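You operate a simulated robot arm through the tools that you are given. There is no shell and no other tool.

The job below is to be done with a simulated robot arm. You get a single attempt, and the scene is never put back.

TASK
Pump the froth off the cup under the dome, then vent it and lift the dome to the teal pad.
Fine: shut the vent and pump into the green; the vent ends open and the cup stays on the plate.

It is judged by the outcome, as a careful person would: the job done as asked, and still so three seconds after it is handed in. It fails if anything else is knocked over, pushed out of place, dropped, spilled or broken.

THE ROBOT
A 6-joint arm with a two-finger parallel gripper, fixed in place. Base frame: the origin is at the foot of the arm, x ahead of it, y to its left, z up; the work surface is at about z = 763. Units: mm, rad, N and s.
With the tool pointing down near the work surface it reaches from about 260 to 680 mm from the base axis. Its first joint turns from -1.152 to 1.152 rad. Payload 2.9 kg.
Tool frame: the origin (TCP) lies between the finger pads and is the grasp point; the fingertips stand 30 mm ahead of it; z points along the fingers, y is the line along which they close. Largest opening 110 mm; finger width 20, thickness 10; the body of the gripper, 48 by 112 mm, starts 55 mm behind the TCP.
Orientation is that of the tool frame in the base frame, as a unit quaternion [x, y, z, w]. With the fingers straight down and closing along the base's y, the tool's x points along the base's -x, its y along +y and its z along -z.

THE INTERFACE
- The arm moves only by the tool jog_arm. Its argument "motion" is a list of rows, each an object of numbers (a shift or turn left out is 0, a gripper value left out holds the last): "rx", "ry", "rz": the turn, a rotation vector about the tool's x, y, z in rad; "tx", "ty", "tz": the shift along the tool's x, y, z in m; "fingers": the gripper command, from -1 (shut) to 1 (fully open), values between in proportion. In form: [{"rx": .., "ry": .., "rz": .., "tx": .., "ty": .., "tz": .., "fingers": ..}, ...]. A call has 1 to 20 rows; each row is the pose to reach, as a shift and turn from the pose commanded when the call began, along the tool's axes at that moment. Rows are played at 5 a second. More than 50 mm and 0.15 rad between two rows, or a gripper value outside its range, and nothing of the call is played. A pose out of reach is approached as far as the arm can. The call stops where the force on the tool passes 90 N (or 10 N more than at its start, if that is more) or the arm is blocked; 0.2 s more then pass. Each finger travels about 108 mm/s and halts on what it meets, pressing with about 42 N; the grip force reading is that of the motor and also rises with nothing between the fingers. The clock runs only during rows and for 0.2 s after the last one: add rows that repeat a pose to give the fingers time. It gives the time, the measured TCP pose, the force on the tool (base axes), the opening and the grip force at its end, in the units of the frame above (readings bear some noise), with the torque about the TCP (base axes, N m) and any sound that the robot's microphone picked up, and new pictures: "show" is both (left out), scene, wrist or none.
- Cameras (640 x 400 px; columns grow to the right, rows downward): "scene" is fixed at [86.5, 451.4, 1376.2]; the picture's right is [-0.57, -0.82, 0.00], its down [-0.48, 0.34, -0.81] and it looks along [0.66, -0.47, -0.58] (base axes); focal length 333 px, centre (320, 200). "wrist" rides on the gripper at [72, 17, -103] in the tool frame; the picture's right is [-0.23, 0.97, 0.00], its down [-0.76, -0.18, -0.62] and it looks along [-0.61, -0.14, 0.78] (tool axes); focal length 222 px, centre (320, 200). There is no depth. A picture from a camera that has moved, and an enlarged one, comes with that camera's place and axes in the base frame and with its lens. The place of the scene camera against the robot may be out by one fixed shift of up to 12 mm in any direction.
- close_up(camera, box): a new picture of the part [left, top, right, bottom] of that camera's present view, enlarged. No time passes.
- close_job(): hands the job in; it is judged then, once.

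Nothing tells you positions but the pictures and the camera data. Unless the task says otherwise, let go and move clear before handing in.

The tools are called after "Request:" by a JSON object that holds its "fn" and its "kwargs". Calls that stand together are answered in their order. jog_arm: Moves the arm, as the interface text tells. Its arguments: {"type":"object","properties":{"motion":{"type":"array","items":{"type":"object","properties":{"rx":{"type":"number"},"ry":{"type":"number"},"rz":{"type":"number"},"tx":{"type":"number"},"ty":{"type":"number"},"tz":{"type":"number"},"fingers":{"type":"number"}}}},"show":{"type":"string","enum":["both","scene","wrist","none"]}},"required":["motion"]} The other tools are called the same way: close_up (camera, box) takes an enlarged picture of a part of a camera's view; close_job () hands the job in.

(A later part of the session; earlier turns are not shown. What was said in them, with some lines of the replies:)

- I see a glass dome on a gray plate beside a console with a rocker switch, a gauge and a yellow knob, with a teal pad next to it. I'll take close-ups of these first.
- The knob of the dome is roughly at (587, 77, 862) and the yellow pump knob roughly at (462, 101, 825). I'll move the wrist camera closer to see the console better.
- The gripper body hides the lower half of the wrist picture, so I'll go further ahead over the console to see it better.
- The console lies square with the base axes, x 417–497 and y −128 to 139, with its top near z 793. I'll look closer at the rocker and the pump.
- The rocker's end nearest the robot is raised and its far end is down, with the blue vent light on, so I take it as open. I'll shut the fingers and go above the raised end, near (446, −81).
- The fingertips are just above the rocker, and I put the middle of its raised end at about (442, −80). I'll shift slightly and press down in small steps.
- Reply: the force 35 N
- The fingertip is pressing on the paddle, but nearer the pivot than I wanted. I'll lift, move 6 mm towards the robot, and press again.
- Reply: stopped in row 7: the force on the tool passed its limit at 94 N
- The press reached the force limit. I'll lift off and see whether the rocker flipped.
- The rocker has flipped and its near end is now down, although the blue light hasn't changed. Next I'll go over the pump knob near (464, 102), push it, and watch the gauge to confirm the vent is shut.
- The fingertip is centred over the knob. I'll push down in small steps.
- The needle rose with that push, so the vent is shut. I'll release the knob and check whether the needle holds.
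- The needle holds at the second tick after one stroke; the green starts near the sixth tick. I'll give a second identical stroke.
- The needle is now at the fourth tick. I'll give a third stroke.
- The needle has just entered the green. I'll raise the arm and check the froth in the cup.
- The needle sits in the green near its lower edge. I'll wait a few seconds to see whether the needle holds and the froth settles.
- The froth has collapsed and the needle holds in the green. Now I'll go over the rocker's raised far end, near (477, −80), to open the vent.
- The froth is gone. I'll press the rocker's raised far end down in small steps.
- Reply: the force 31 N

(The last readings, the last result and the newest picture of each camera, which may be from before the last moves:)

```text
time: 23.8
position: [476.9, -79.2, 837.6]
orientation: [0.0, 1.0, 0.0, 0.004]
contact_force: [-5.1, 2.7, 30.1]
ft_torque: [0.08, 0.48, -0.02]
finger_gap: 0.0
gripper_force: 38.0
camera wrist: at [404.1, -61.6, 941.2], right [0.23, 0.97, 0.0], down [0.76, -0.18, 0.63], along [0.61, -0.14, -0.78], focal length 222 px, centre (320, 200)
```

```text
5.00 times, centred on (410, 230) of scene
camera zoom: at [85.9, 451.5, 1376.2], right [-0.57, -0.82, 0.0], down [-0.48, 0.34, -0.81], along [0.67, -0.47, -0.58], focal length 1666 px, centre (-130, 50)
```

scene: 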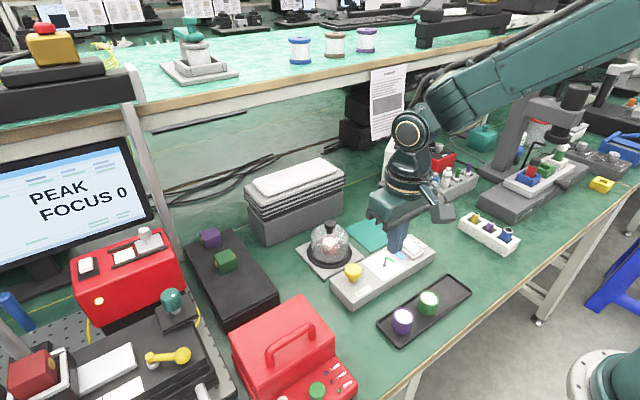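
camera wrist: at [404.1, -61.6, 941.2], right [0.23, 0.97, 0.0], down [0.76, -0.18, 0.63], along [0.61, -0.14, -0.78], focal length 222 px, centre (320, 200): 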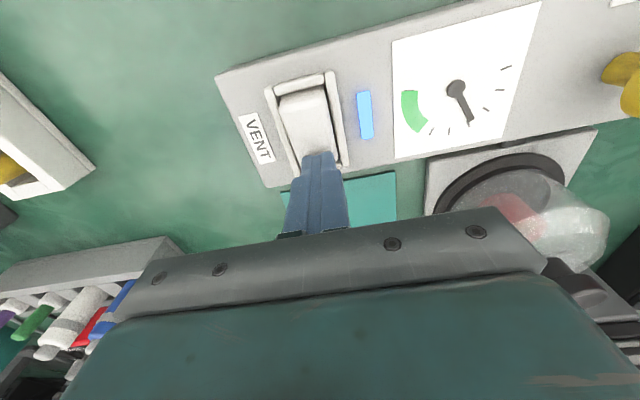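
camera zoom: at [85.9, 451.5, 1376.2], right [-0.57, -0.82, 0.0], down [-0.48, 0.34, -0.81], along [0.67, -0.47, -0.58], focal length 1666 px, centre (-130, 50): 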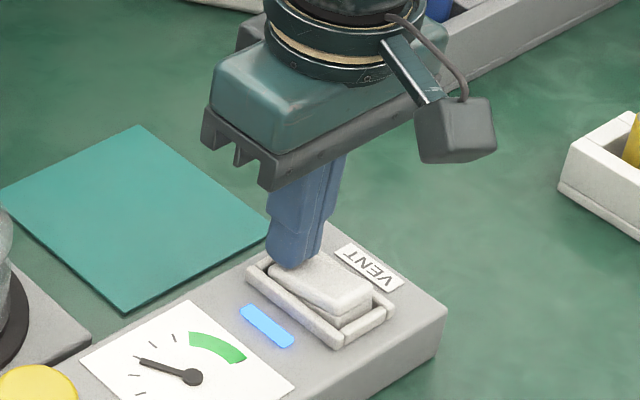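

The rocker has flipped and the needle is falling. I'll lift off and let it drop to zero.

Request:
{"fn": "jog_arm", "kwargs": {"motion": [{"tz": -0.015}, {"tz": -0.06}, {"tz": -0.1}, {"tz": -0.13}, {"tz": -0.13}, {"tz": -0.13}, {"tz": -0.13}, {"tz": -0.13}], "show": "wrist"}}

Request:
{"fn": "close_up", "kwargs": {"camera": "scene", "box": [300, 210, 440, 300]}}

Request:
{"fn": "close_up", "kwargs": {"camera": "scene", "box": [385, 225, 441, 265]}}

```text
time: 25.6
position: [474.3, -78.0, 964.3]
orientation: [0.0, 1.0, 0.0, 0.003]
contact_force: [0.2, 0.3, -0.3]
ft_torque: [-0.05, 0.02, -0.01]
finger_gap: 0.1
gripper_force: 37.3
camera wrist: at [401.3, -61.1, 1067.8], right [0.23, 0.97, 0.0], down [0.76, -0.18, 0.63], along [0.61, -0.14, -0.78], focal length 222 px, centre (320, 200)
```

wrist: 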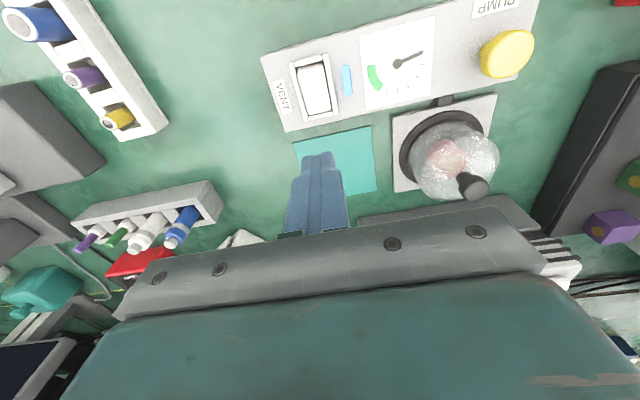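

```text
4.44 times, centred on (370, 255) of scene
camera zoom: at [86.5, 451.4, 1376.2], right [-0.57, -0.82, 0.0], down [-0.48, 0.34, -0.81], along [0.66, -0.47, -0.58], focal length 1481 px, centre (98, -44)
```

zoom: 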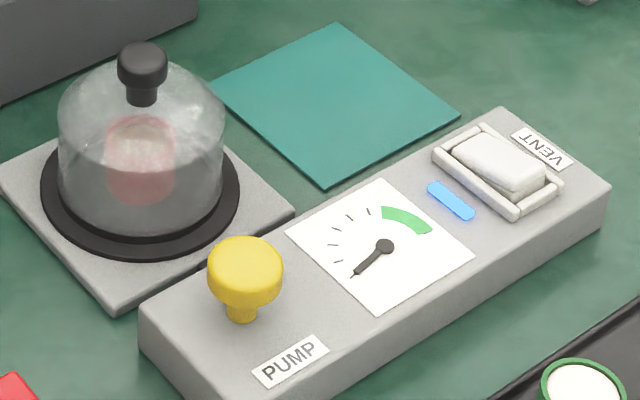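

```text
10.00 times, centred on (413, 245) of scene
camera zoom: at [86.5, 451.4, 1376.2], right [-0.57, -0.82, 0.0], down [-0.48, 0.34, -0.81], along [0.66, -0.47, -0.58], focal length 3332 px, centre (-610, -250)
```

zoom: 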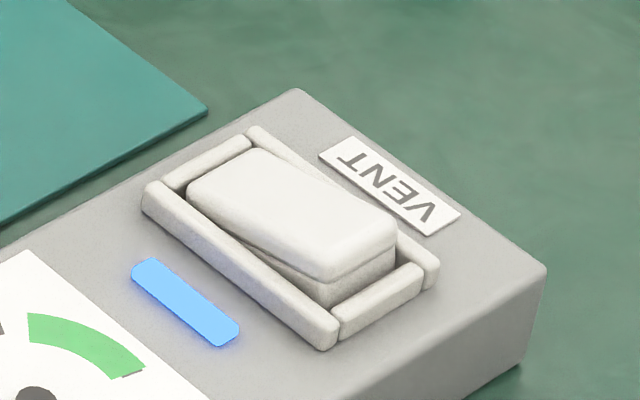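

The vent is open again and the needle is at zero. Next I'll move over the dome with the fingers opening to find its knob exactly.

Request:
{"fn": "jog_arm", "kwargs": {"motion": [{"tz": -0.035}, {"tz": -0.035, "ty": 0.045, "tx": -0.01}, {"tz": -0.035, "ty": 0.09, "tx": -0.02}, {"tz": -0.035, "ty": 0.139, "tx": -0.035, "fingers": 0}, {"tz": -0.035, "ty": 0.139, "tx": -0.055, "fingers": 0}, {"tz": -0.035, "ty": 0.139, "tx": -0.055, "fingers": 0}]}}

Request:
{"fn": "close_up", "kwargs": {"camera": "wrist", "box": [220, 60, 440, 220]}}

Request:
{"fn": "close_up", "kwargs": {"camera": "scene", "box": [290, 205, 370, 285]}}

```text
refused: row 4 steps farther than a row can; nothing moved
```

```text
2.50 times, centred on (330, 140) of wrist
camera zoom: at [401.3, -61.1, 1067.8], right [0.23, 0.97, 0.0], down [0.76, -0.18, 0.63], along [0.61, -0.14, -0.78], focal length 555 px, centre (295, 350)
```

zoom: 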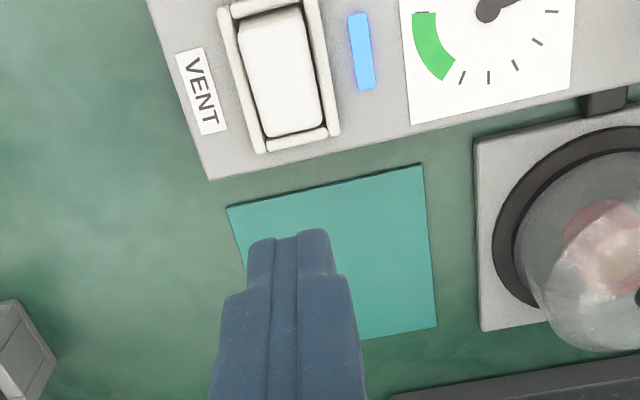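

```text
5.00 times, centred on (330, 245) of scene
camera zoom: at [86.5, 451.4, 1376.2], right [-0.57, -0.82, 0.0], down [-0.48, 0.34, -0.81], along [0.66, -0.47, -0.58], focal length 1666 px, centre (270, -25)
```

zoom: 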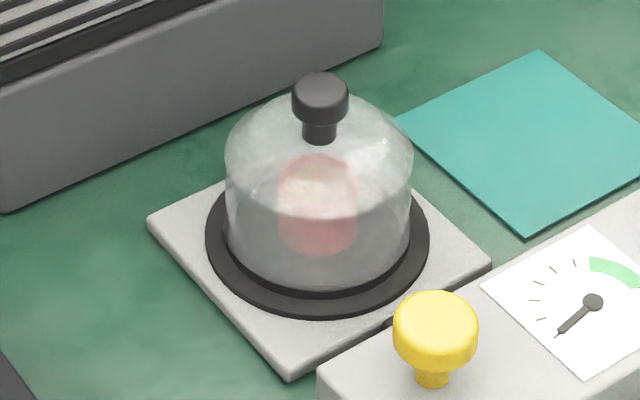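

The teal pad spans x 525–641 and y −129 to −17, so its centre is about (583, −73); the plate's centre is about (579, 72). The move was refused for too large a step, so I'll repeat it in finer steps.

Request:
{"fn": "jog_arm", "kwargs": {"motion": [{"tz": -0.035}, {"tz": -0.035, "ty": 0.035, "tx": -0.01}, {"tz": -0.035, "ty": 0.07, "tx": -0.02}, {"tz": -0.035, "ty": 0.105, "tx": -0.035, "fingers": 0}, {"tz": -0.035, "ty": 0.139, "tx": -0.05, "fingers": 0}, {"tz": -0.035, "ty": 0.139, "tx": -0.055, "fingers": 0}, {"tz": -0.035, "ty": 0.139, "tx": -0.055, "fingers": 0}]}}

Request:
{"fn": "close_up", "kwargs": {"camera": "wrist", "box": [220, 60, 440, 220]}}

```text
time: 27.2
position: [531.4, 61.3, 999.7]
orientation: [-0.001, 1.0, 0.0, 0.001]
contact_force: [-0.2, 0.4, 0.3]
ft_torque: [0.03, 0.01, -0.02]
finger_gap: 55.0
gripper_force: 0.1
camera wrist: at [458.1, 78.5, 1103.2], right [0.23, 0.97, 0.0], down [0.76, -0.18, 0.63], along [0.61, -0.14, -0.78], focal length 222 px, centre (320, 200)
```

scene: 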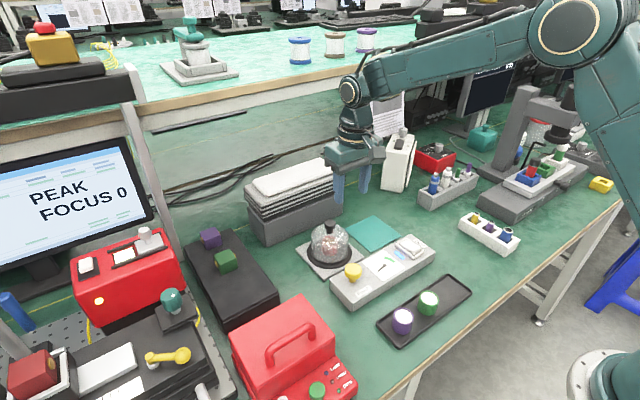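
wrist: 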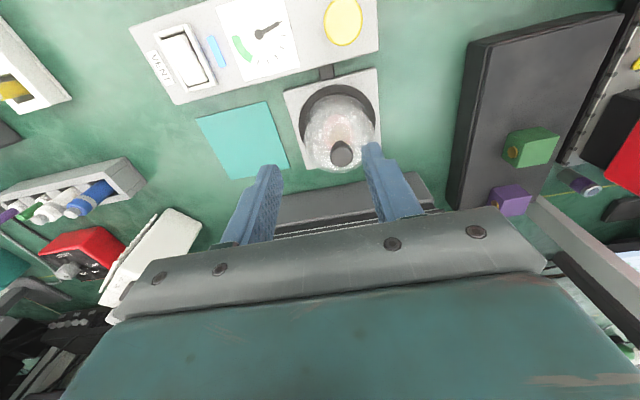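

```text
2.50 times, centred on (330, 140) of wrist
camera zoom: at [458.1, 78.5, 1103.2], right [0.23, 0.97, 0.0], down [0.76, -0.18, 0.63], along [0.61, -0.14, -0.78], focal length 555 px, centre (295, 350)
```

zoom: 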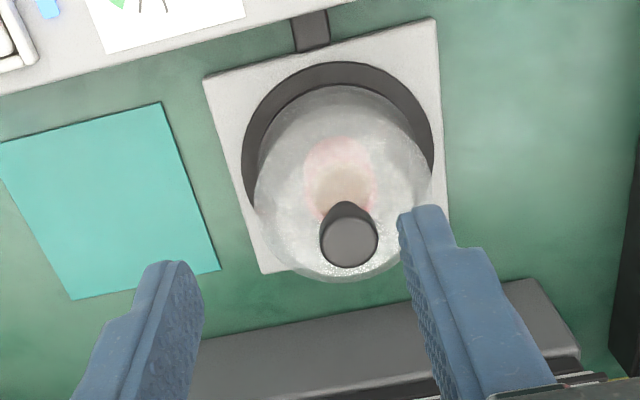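

I put the dome's knob at about (580, 76.5) with its top near z 874, a cap about 26 mm across. I'll come above it and check the alignment.

Request:
{"fn": "jog_arm", "kwargs": {"motion": [{"tx": -0.025, "ty": 0.008}, {"tx": -0.049, "ty": 0.0155}, {"tx": -0.049, "ty": 0.0155, "tz": 0.04}, {"tx": -0.049, "ty": 0.0155, "tz": 0.075}, {"tx": -0.049, "ty": 0.0155, "tz": 0.075}]}}

Request:
{"fn": "close_up", "kwargs": {"camera": "wrist", "box": [220, 60, 440, 220]}}

Request:
{"fn": "close_up", "kwargs": {"camera": "scene", "box": [290, 185, 370, 285]}}

```text
time: 28.4
position: [578.9, 76.1, 924.6]
orientation: [0.001, 1.0, 0.0, 0.003]
contact_force: [0.0, 0.3, 1.1]
ft_torque: [0.02, 0.04, 0.04]
finger_gap: 54.9
gripper_force: 0.1
camera wrist: at [506.2, 93.5, 1027.7], right [0.23, 0.97, 0.0], down [0.76, -0.18, 0.63], along [0.61, -0.14, -0.78], focal length 222 px, centre (320, 200)
```

scene: 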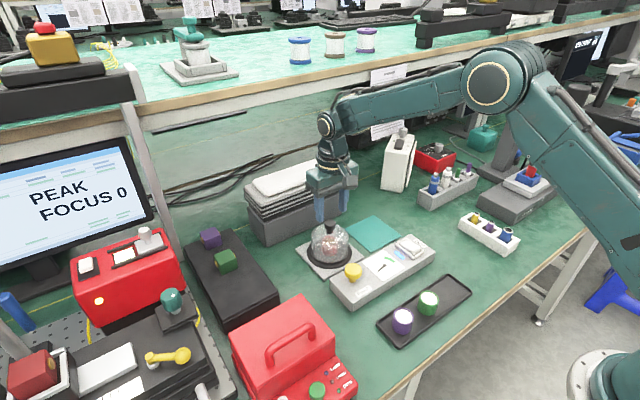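
wrist: 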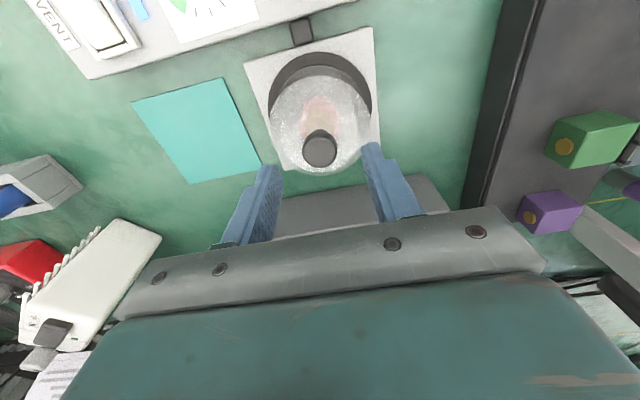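

```text
2.50 times, centred on (330, 140) of wrist
camera zoom: at [506.2, 93.5, 1027.7], right [0.23, 0.97, 0.0], down [0.76, -0.18, 0.63], along [0.61, -0.14, -0.78], focal length 555 px, centre (295, 350)
```

zoom: 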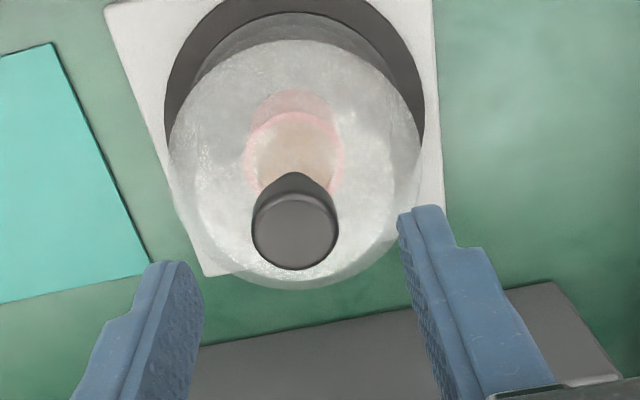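

```text
4.00 times, centred on (330, 235) of scene
camera zoom: at [86.5, 451.4, 1376.2], right [-0.57, -0.82, 0.0], down [-0.48, 0.34, -0.81], along [0.66, -0.47, -0.58], focal length 1333 px, centre (280, 60)
```

zoom: 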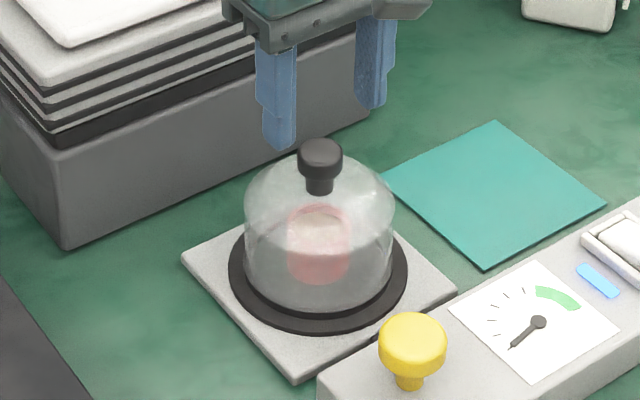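

The knob's top is about 19 mm below the fingertips and centred between them. I'll go down 40 mm and close on the cap.

Request:
{"fn": "jog_arm", "kwargs": {"motion": [{"tx": -0.001, "ty": 0.001, "tz": 0.015}, {"tx": -0.001, "ty": 0.001, "tz": 0.028}, {"tx": -0.001, "ty": 0.001, "tz": 0.036}, {"tx": -0.001, "ty": 0.001, "tz": 0.04}, {"tx": -0.001, "ty": 0.001, "tz": 0.04}]}}

Request:
{"fn": "close_up", "kwargs": {"camera": "wrist", "box": [220, 60, 440, 220]}}

Request:
{"fn": "close_up", "kwargs": {"camera": "scene", "box": [300, 195, 360, 265]}}

```text
time: 29.6
position: [581.4, 78.6, 884.7]
orientation: [0.0, 1.0, 0.0, 0.003]
contact_force: [0.4, -0.8, -0.5]
ft_torque: [0.01, -0.01, 0.0]
finger_gap: 55.3
gripper_force: 0.0
camera wrist: at [507.7, 95.1, 988.5], right [0.23, 0.97, 0.0], down [0.76, -0.18, 0.63], along [0.61, -0.14, -0.78], focal length 222 px, centre (320, 200)
```

scene: 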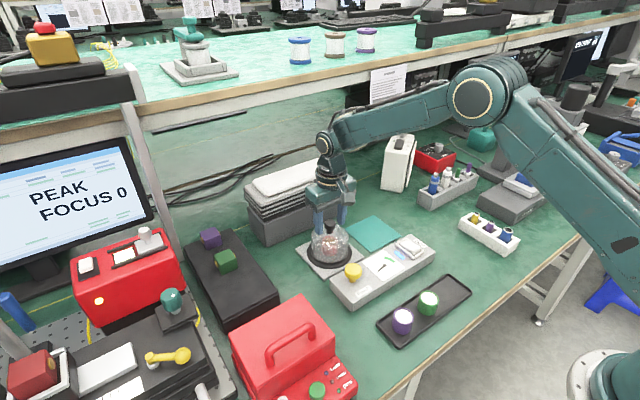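
wrist: 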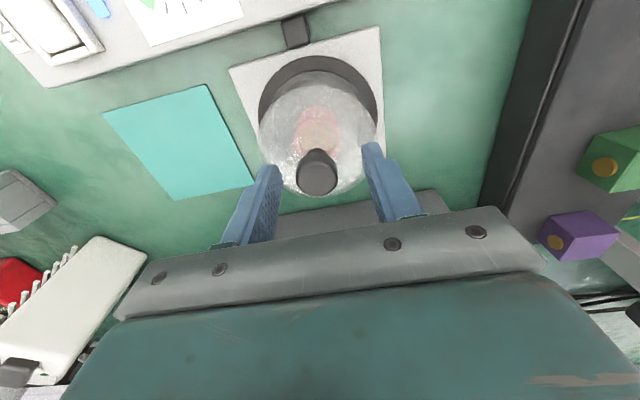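

```text
2.50 times, centred on (330, 140) of wrist
camera zoom: at [507.7, 95.1, 988.5], right [0.23, 0.97, 0.0], down [0.76, -0.18, 0.63], along [0.61, -0.14, -0.78], focal length 555 px, centre (295, 350)
```

zoom: 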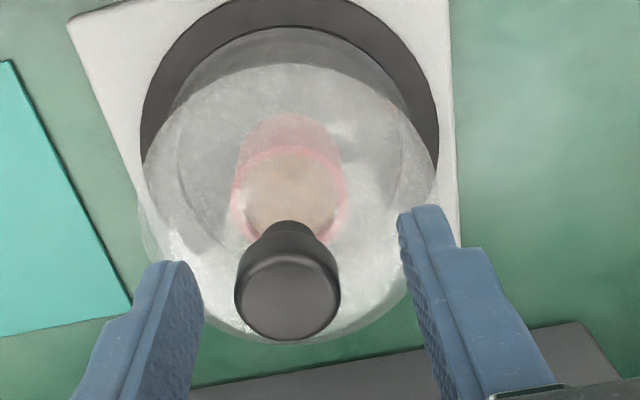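

```text
5.71 times, centred on (330, 230) of scene
camera zoom: at [86.5, 451.4, 1376.2], right [-0.57, -0.82, 0.0], down [-0.48, 0.34, -0.81], along [0.66, -0.47, -0.58], focal length 1904 px, centre (263, 29)
```

zoom: 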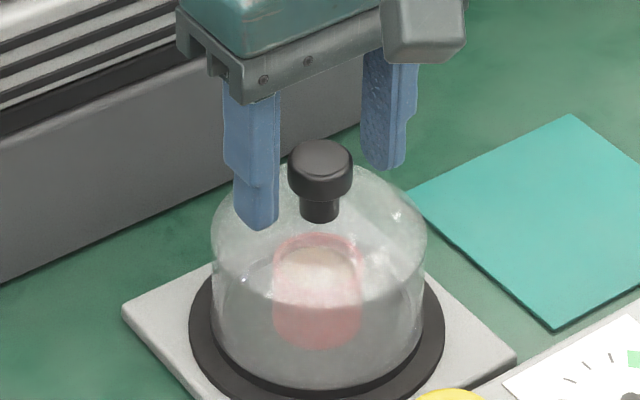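

The fingers are centred on the cap. I'll close on it.

Request:
{"fn": "jog_arm", "kwargs": {"motion": [{"fingers": -1}, {"fingers": -1}, {"fingers": -1}, {"fingers": -1}], "show": "wrist"}}

Request:
{"fn": "close_up", "kwargs": {"camera": "scene", "box": [300, 195, 360, 265]}}

```text
time: 30.6
position: [580.1, 78.3, 884.7]
orientation: [0.0, 1.0, -0.001, 0.003]
contact_force: [0.5, -0.4, 1.1]
ft_torque: [-0.01, 0.0, -0.01]
finger_gap: 26.9
gripper_force: 42.2
camera wrist: at [507.7, 95.2, 988.5], right [0.23, 0.97, 0.0], down [0.76, -0.18, 0.63], along [0.61, -0.14, -0.78], focal length 222 px, centre (320, 200)
```

wrist: 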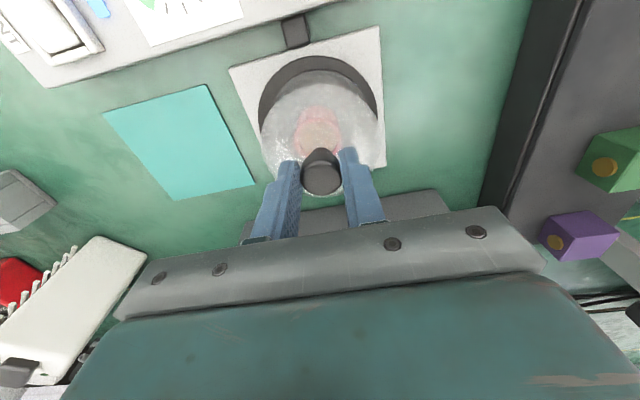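

```text
5.71 times, centred on (330, 230) of scene
camera zoom: at [86.5, 451.4, 1376.2], right [-0.57, -0.82, 0.0], down [-0.48, 0.34, -0.81], along [0.66, -0.47, -0.58], focal length 1904 px, centre (263, 29)
```

zoom: 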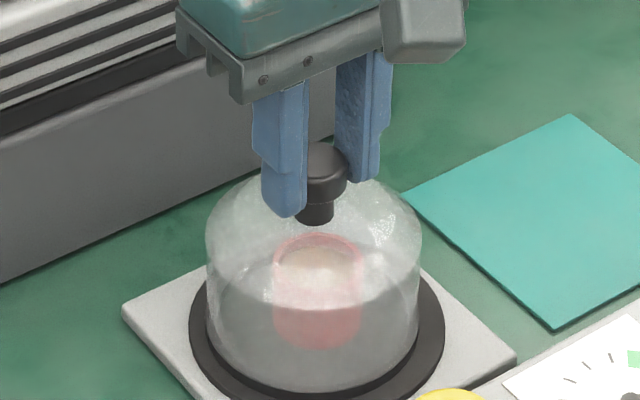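

I've got the cap, with the gap at 27 mm. I'll lift slowly, straight up, and check that only the dome comes away.

Request:
{"fn": "jog_arm", "kwargs": {"motion": [{"tz": -0.003}, {"tz": -0.008}, {"tz": -0.015}, {"tz": -0.025}, {"tz": -0.025}], "show": "wrist"}}

Request:
{"fn": "close_up", "kwargs": {"camera": "scene", "box": [290, 185, 370, 285]}}

```text
time: 31.8
position: [580.9, 77.4, 911.3]
orientation: [0.0, 1.0, -0.001, 0.002]
contact_force: [-0.2, 0.3, -1.8]
ft_torque: [-0.02, 0.0, -0.03]
finger_gap: 26.9
gripper_force: 42.1
camera wrist: at [507.9, 94.0, 1014.1], right [0.23, 0.97, 0.0], down [0.76, -0.18, 0.63], along [0.61, -0.14, -0.78], focal length 222 px, centre (320, 200)
```

wrist: 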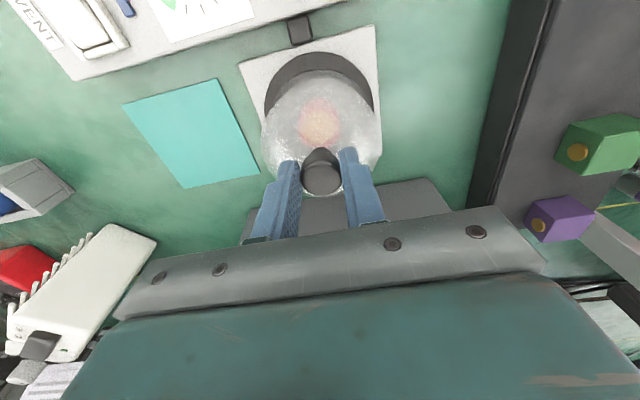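

```text
4.00 times, centred on (330, 235) of scene
camera zoom: at [86.5, 451.4, 1376.2], right [-0.57, -0.82, 0.0], down [-0.48, 0.34, -0.81], along [0.66, -0.47, -0.58], focal length 1333 px, centre (280, 60)
```

zoom: 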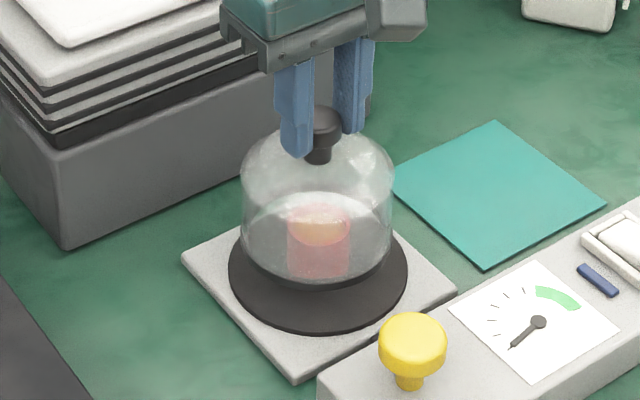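

The dome lifts freely and the cup stays put; the blue light went off, so it marks the dome being seated. I'll lift higher and carry it over the pad.

Request:
{"fn": "jog_arm", "kwargs": {"motion": [{"tz": -0.025}, {"tz": -0.05}, {"tz": -0.075}, {"tz": -0.085}, {"tz": -0.085}, {"tz": -0.085, "ty": -0.02}, {"tz": -0.085, "ty": -0.045, "tx": -0.001}, {"tz": -0.085, "ty": -0.07, "tx": -0.002}, {"tz": -0.085, "ty": -0.095, "tx": -0.003}, {"tz": -0.085, "ty": -0.12, "tx": -0.003}, {"tz": -0.085, "ty": -0.14, "tx": -0.003}, {"tz": -0.085, "ty": -0.15, "tx": -0.003}, {"tz": -0.085, "ty": -0.15, "tx": -0.003}]}}

Request:
{"fn": "close_up", "kwargs": {"camera": "scene", "box": [300, 150, 440, 290]}}

Request:
{"fn": "close_up", "kwargs": {"camera": "wrist", "box": [220, 60, 440, 220]}}

```text
time: 34.6
position: [583.7, -72.5, 993.7]
orientation: [0.0, 1.0, 0.0, 0.001]
contact_force: [0.0, 0.3, -1.2]
ft_torque: [-0.01, -0.01, -0.03]
finger_gap: 27.3
gripper_force: 42.5
camera wrist: at [510.4, -56.0, 1098.0], right [0.23, 0.97, 0.0], down [0.76, -0.18, 0.63], along [0.61, -0.14, -0.78], focal length 222 px, centre (320, 200)
```

scene: 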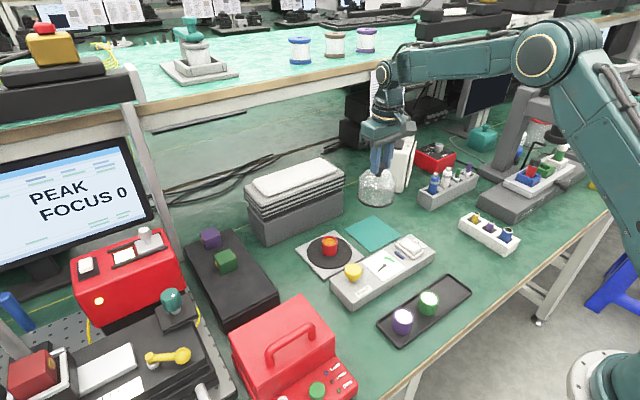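
wrist: 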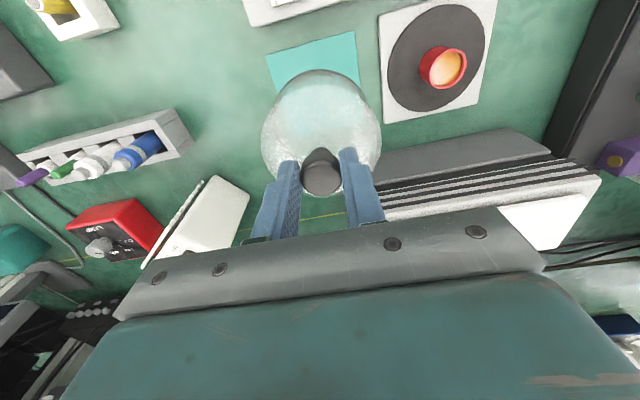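

```text
2.86 times, centred on (370, 220) of scene
camera zoom: at [86.5, 451.3, 1376.2], right [-0.57, -0.82, 0.0], down [-0.48, 0.34, -0.81], along [0.66, -0.47, -0.58], focal length 952 px, centre (177, 143)
```

zoom: 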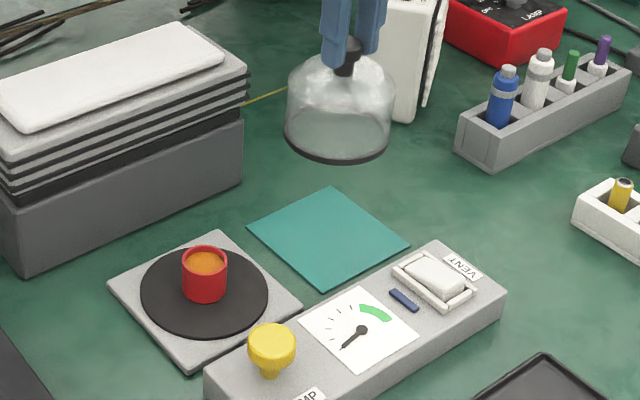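

```text
2.50 times, centred on (330, 140) of wrist
camera zoom: at [510.4, -56.0, 1098.0], right [0.23, 0.97, 0.0], down [0.76, -0.18, 0.63], along [0.61, -0.14, -0.78], focal length 555 px, centre (295, 350)
```

zoom: 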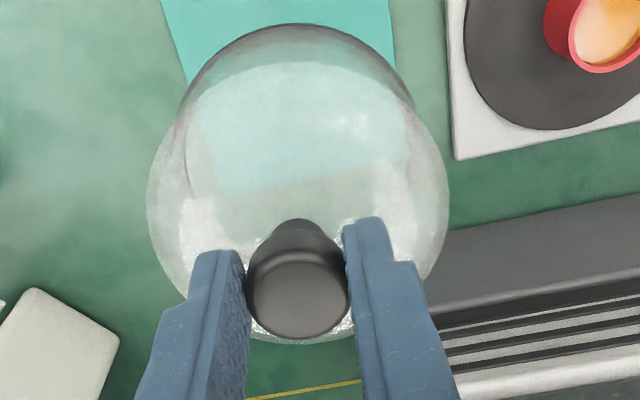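

The dome is held upright over the pad and the cup sits on the plate with no froth. I'll lower the dome, slowing near the surface.

Request:
{"fn": "jog_arm", "kwargs": {"motion": [{"tz": 0.025}, {"tz": 0.05}, {"tz": 0.075}, {"tz": 0.095}, {"tz": 0.107}, {"tz": 0.112}, {"tz": 0.112}], "show": "wrist"}}

Request:
{"fn": "close_up", "kwargs": {"camera": "scene", "box": [320, 180, 430, 270]}}

```text
time: 36.2
position: [583.6, -73.3, 881.2]
orientation: [0.0, 1.0, 0.0, 0.002]
contact_force: [0.3, -0.8, -1.2]
ft_torque: [0.03, 0.01, 0.02]
finger_gap: 27.0
gripper_force: 42.3
camera wrist: at [510.4, -56.9, 986.2], right [0.23, 0.97, 0.0], down [0.76, -0.18, 0.63], along [0.61, -0.14, -0.78], focal length 222 px, centre (320, 200)
```

wrist: 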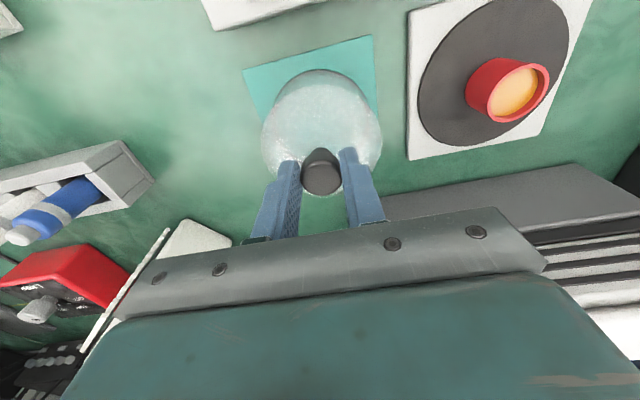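

```text
4.44 times, centred on (375, 225) of scene
camera zoom: at [86.5, 451.4, 1376.2], right [-0.57, -0.82, 0.0], down [-0.48, 0.34, -0.81], along [0.66, -0.47, -0.58], focal length 1481 px, centre (76, 89)
```

zoom: 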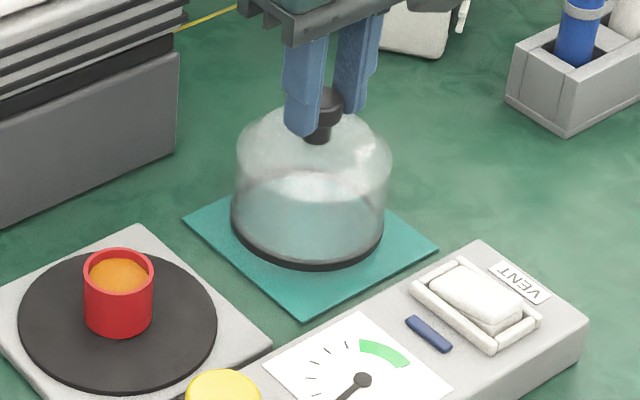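

The dome hovers just over the pad. I'll lower it in small steps, watching the force.

Request:
{"fn": "jog_arm", "kwargs": {"motion": [{"tz": 0.003}, {"tz": 0.006}, {"tz": 0.008}, {"tz": 0.008}], "show": "none"}}

Request:
{"fn": "close_up", "kwargs": {"camera": "scene", "box": [320, 180, 430, 270]}}

```text
time: 37.2
position: [583.3, -73.0, 874.6]
orientation: [0.0, 1.0, 0.001, 0.003]
contact_force: [0.6, 0.0, -1.3]
ft_torque: [0.0, 0.01, 0.01]
finger_gap: 27.0
gripper_force: 41.8
```

```text
4.44 times, centred on (375, 225) of scene
camera zoom: at [86.5, 451.4, 1376.2], right [-0.57, -0.82, 0.0], down [-0.48, 0.34, -0.81], along [0.66, -0.47, -0.58], focal length 1481 px, centre (76, 89)
```

zoom: 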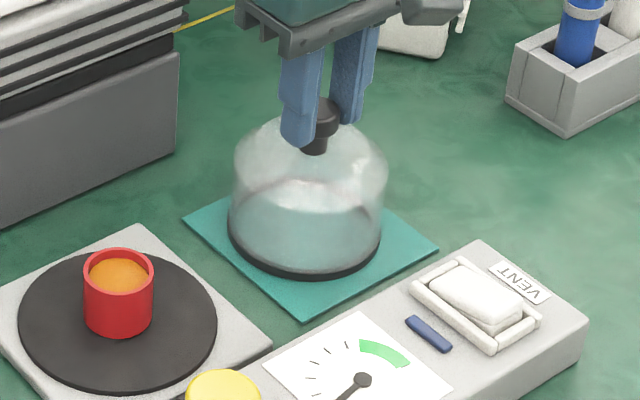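

Request:
{"fn": "jog_arm", "kwargs": {"motion": [{"tz": 0.0015}, {"tz": 0.003}, {"tz": 0.003}], "show": "none"}}

```text
time: 38.0
position: [584.2, -72.5, 873.7]
orientation: [0.0, 1.0, 0.0, 0.003]
contact_force: [-7.7, 0.5, 20.0]
ft_torque: [-0.01, 1.03, 0.0]
finger_gap: 26.8
gripper_force: 42.1
```

The dome has touched the pad with about 20 N. I'll ease up slightly and check.

Request:
{"fn": "jog_arm", "kwargs": {"motion": [{"tz": -0.001}, {"tz": -0.0015}, {"tz": -0.0015}], "show": "wrist"}}

Request:
{"fn": "close_up", "kwargs": {"camera": "scene", "box": [320, 180, 430, 270]}}

```text
time: 38.8
position: [583.7, -73.7, 874.4]
orientation: [0.0, 1.0, 0.0, 0.004]
contact_force: [-1.1, -2.1, 6.9]
ft_torque: [-0.08, -0.33, -0.01]
finger_gap: 26.9
gripper_force: 41.6
camera wrist: at [511.1, -55.9, 977.2], right [0.23, 0.97, 0.0], down [0.76, -0.18, 0.63], along [0.61, -0.14, -0.78], focal length 222 px, centre (320, 200)
```

wrist: 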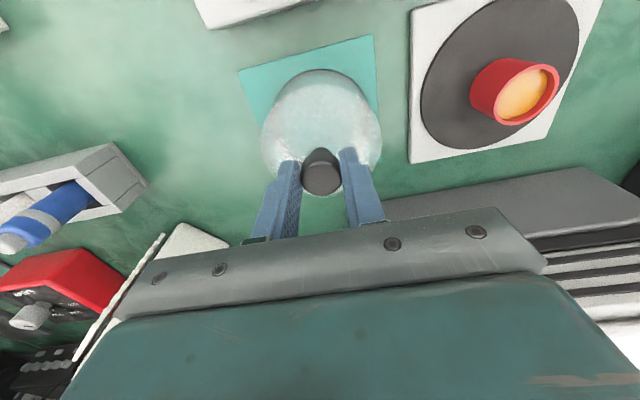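

```text
4.44 times, centred on (375, 225) of scene
camera zoom: at [86.3, 451.3, 1376.2], right [-0.57, -0.82, 0.0], down [-0.48, 0.34, -0.81], along [0.66, -0.47, -0.58], focal length 1481 px, centre (76, 89)
```

zoom: 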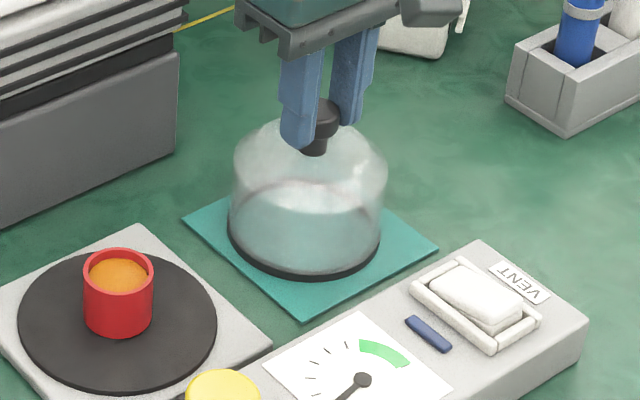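

The dome rests in the middle of the pad. I'll open the fingers and rise straight up.

Request:
{"fn": "jog_arm", "kwargs": {"motion": [{"fingers": -0.3}, {"fingers": 0}, {"fingers": 0}, {"fingers": 0, "tz": -0.02}, {"fingers": 0, "tz": -0.06}, {"fingers": 0, "tz": -0.1}, {"fingers": 0, "tz": -0.14}, {"fingers": 0, "tz": -0.14, "tx": 0.04}, {"fingers": 0, "tz": -0.14, "tx": 0.08}, {"fingers": 0, "tz": -0.14, "tx": 0.12}, {"fingers": 0, "tz": -0.14, "tx": 0.12}]}}

Request:
{"fn": "close_up", "kwargs": {"camera": "scene", "box": [290, 180, 450, 300]}}

Request:
{"fn": "close_up", "kwargs": {"camera": "wrist", "box": [200, 20, 440, 220]}}

```text
time: 41.2
position: [466.0, -71.5, 1013.3]
orientation: [0.0, 1.0, 0.0, 0.003]
contact_force: [1.1, 0.2, 0.5]
ft_torque: [0.03, 0.0, -0.01]
finger_gap: 54.8
gripper_force: 0.1
camera wrist: at [391.8, -54.8, 1117.5], right [0.23, 0.97, 0.0], down [0.76, -0.18, 0.63], along [0.61, -0.14, -0.78], focal length 222 px, centre (320, 200)
```

scene: 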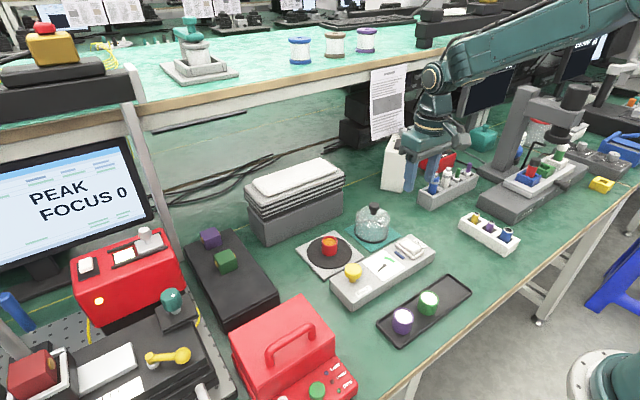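
wrist: 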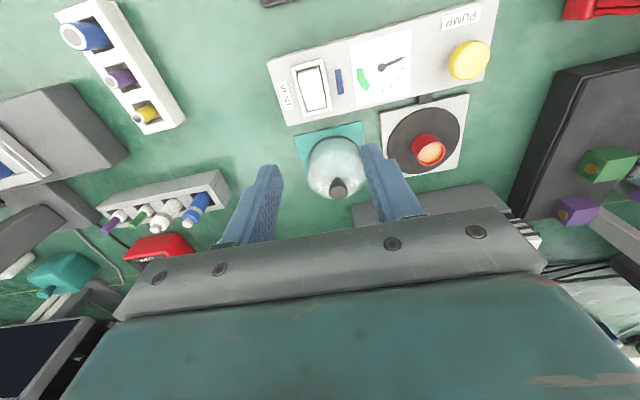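

```text
3.33 times, centred on (370, 240) of scene
camera zoom: at [86.5, 451.4, 1376.2], right [-0.57, -0.82, 0.0], down [-0.48, 0.34, -0.81], along [0.66, -0.47, -0.58], focal length 1111 px, centre (153, 67)
```

zoom: 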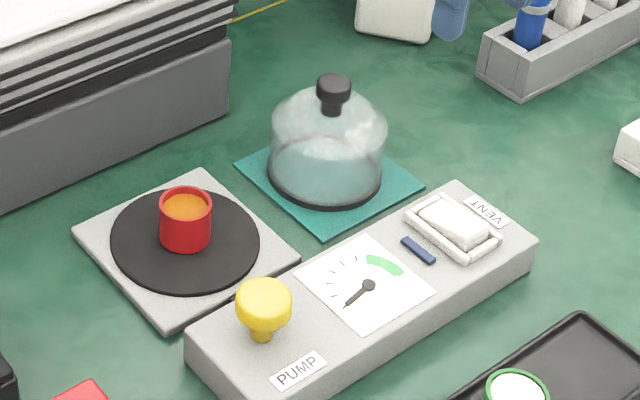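

```text
2.00 times, centred on (320, 120) of wrist
camera zoom: at [391.8, -54.8, 1117.5], right [0.23, 0.97, 0.0], down [0.76, -0.18, 0.63], along [0.61, -0.14, -0.78], focal length 444 px, centre (320, 360)
```

zoom: 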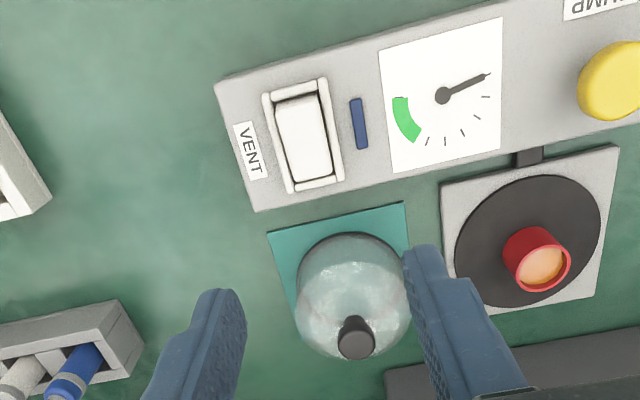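

The dome stands within the teal pad, the cup is on its plate with no froth, the vent is open, the needle is at zero and the arm is clear. I'm handing the job in.

Request:
{"fn": "close_job", "kwargs": {}}

```text
The job is handed in.
```

The job is done and handed in. The froth is off the cup, and the dome is standing on the teal pad.

- **Pumping:** I shut the vent and gave the pump three strokes, which took the needle just into the lower part of the green. It held there while the froth collapsed.
- **Venting:** I opened the vent again. The needle fell to zero and the vent is still open.
- **Dome and cup:** I lifted the dome straight off and set it down near the middle of the pad. The cup stayed on its plate, and nothing else looked disturbed in the last pictures.

The first press on the vent switch hit the 90 N force limit, but the switch flipped and worked normally afterwards.
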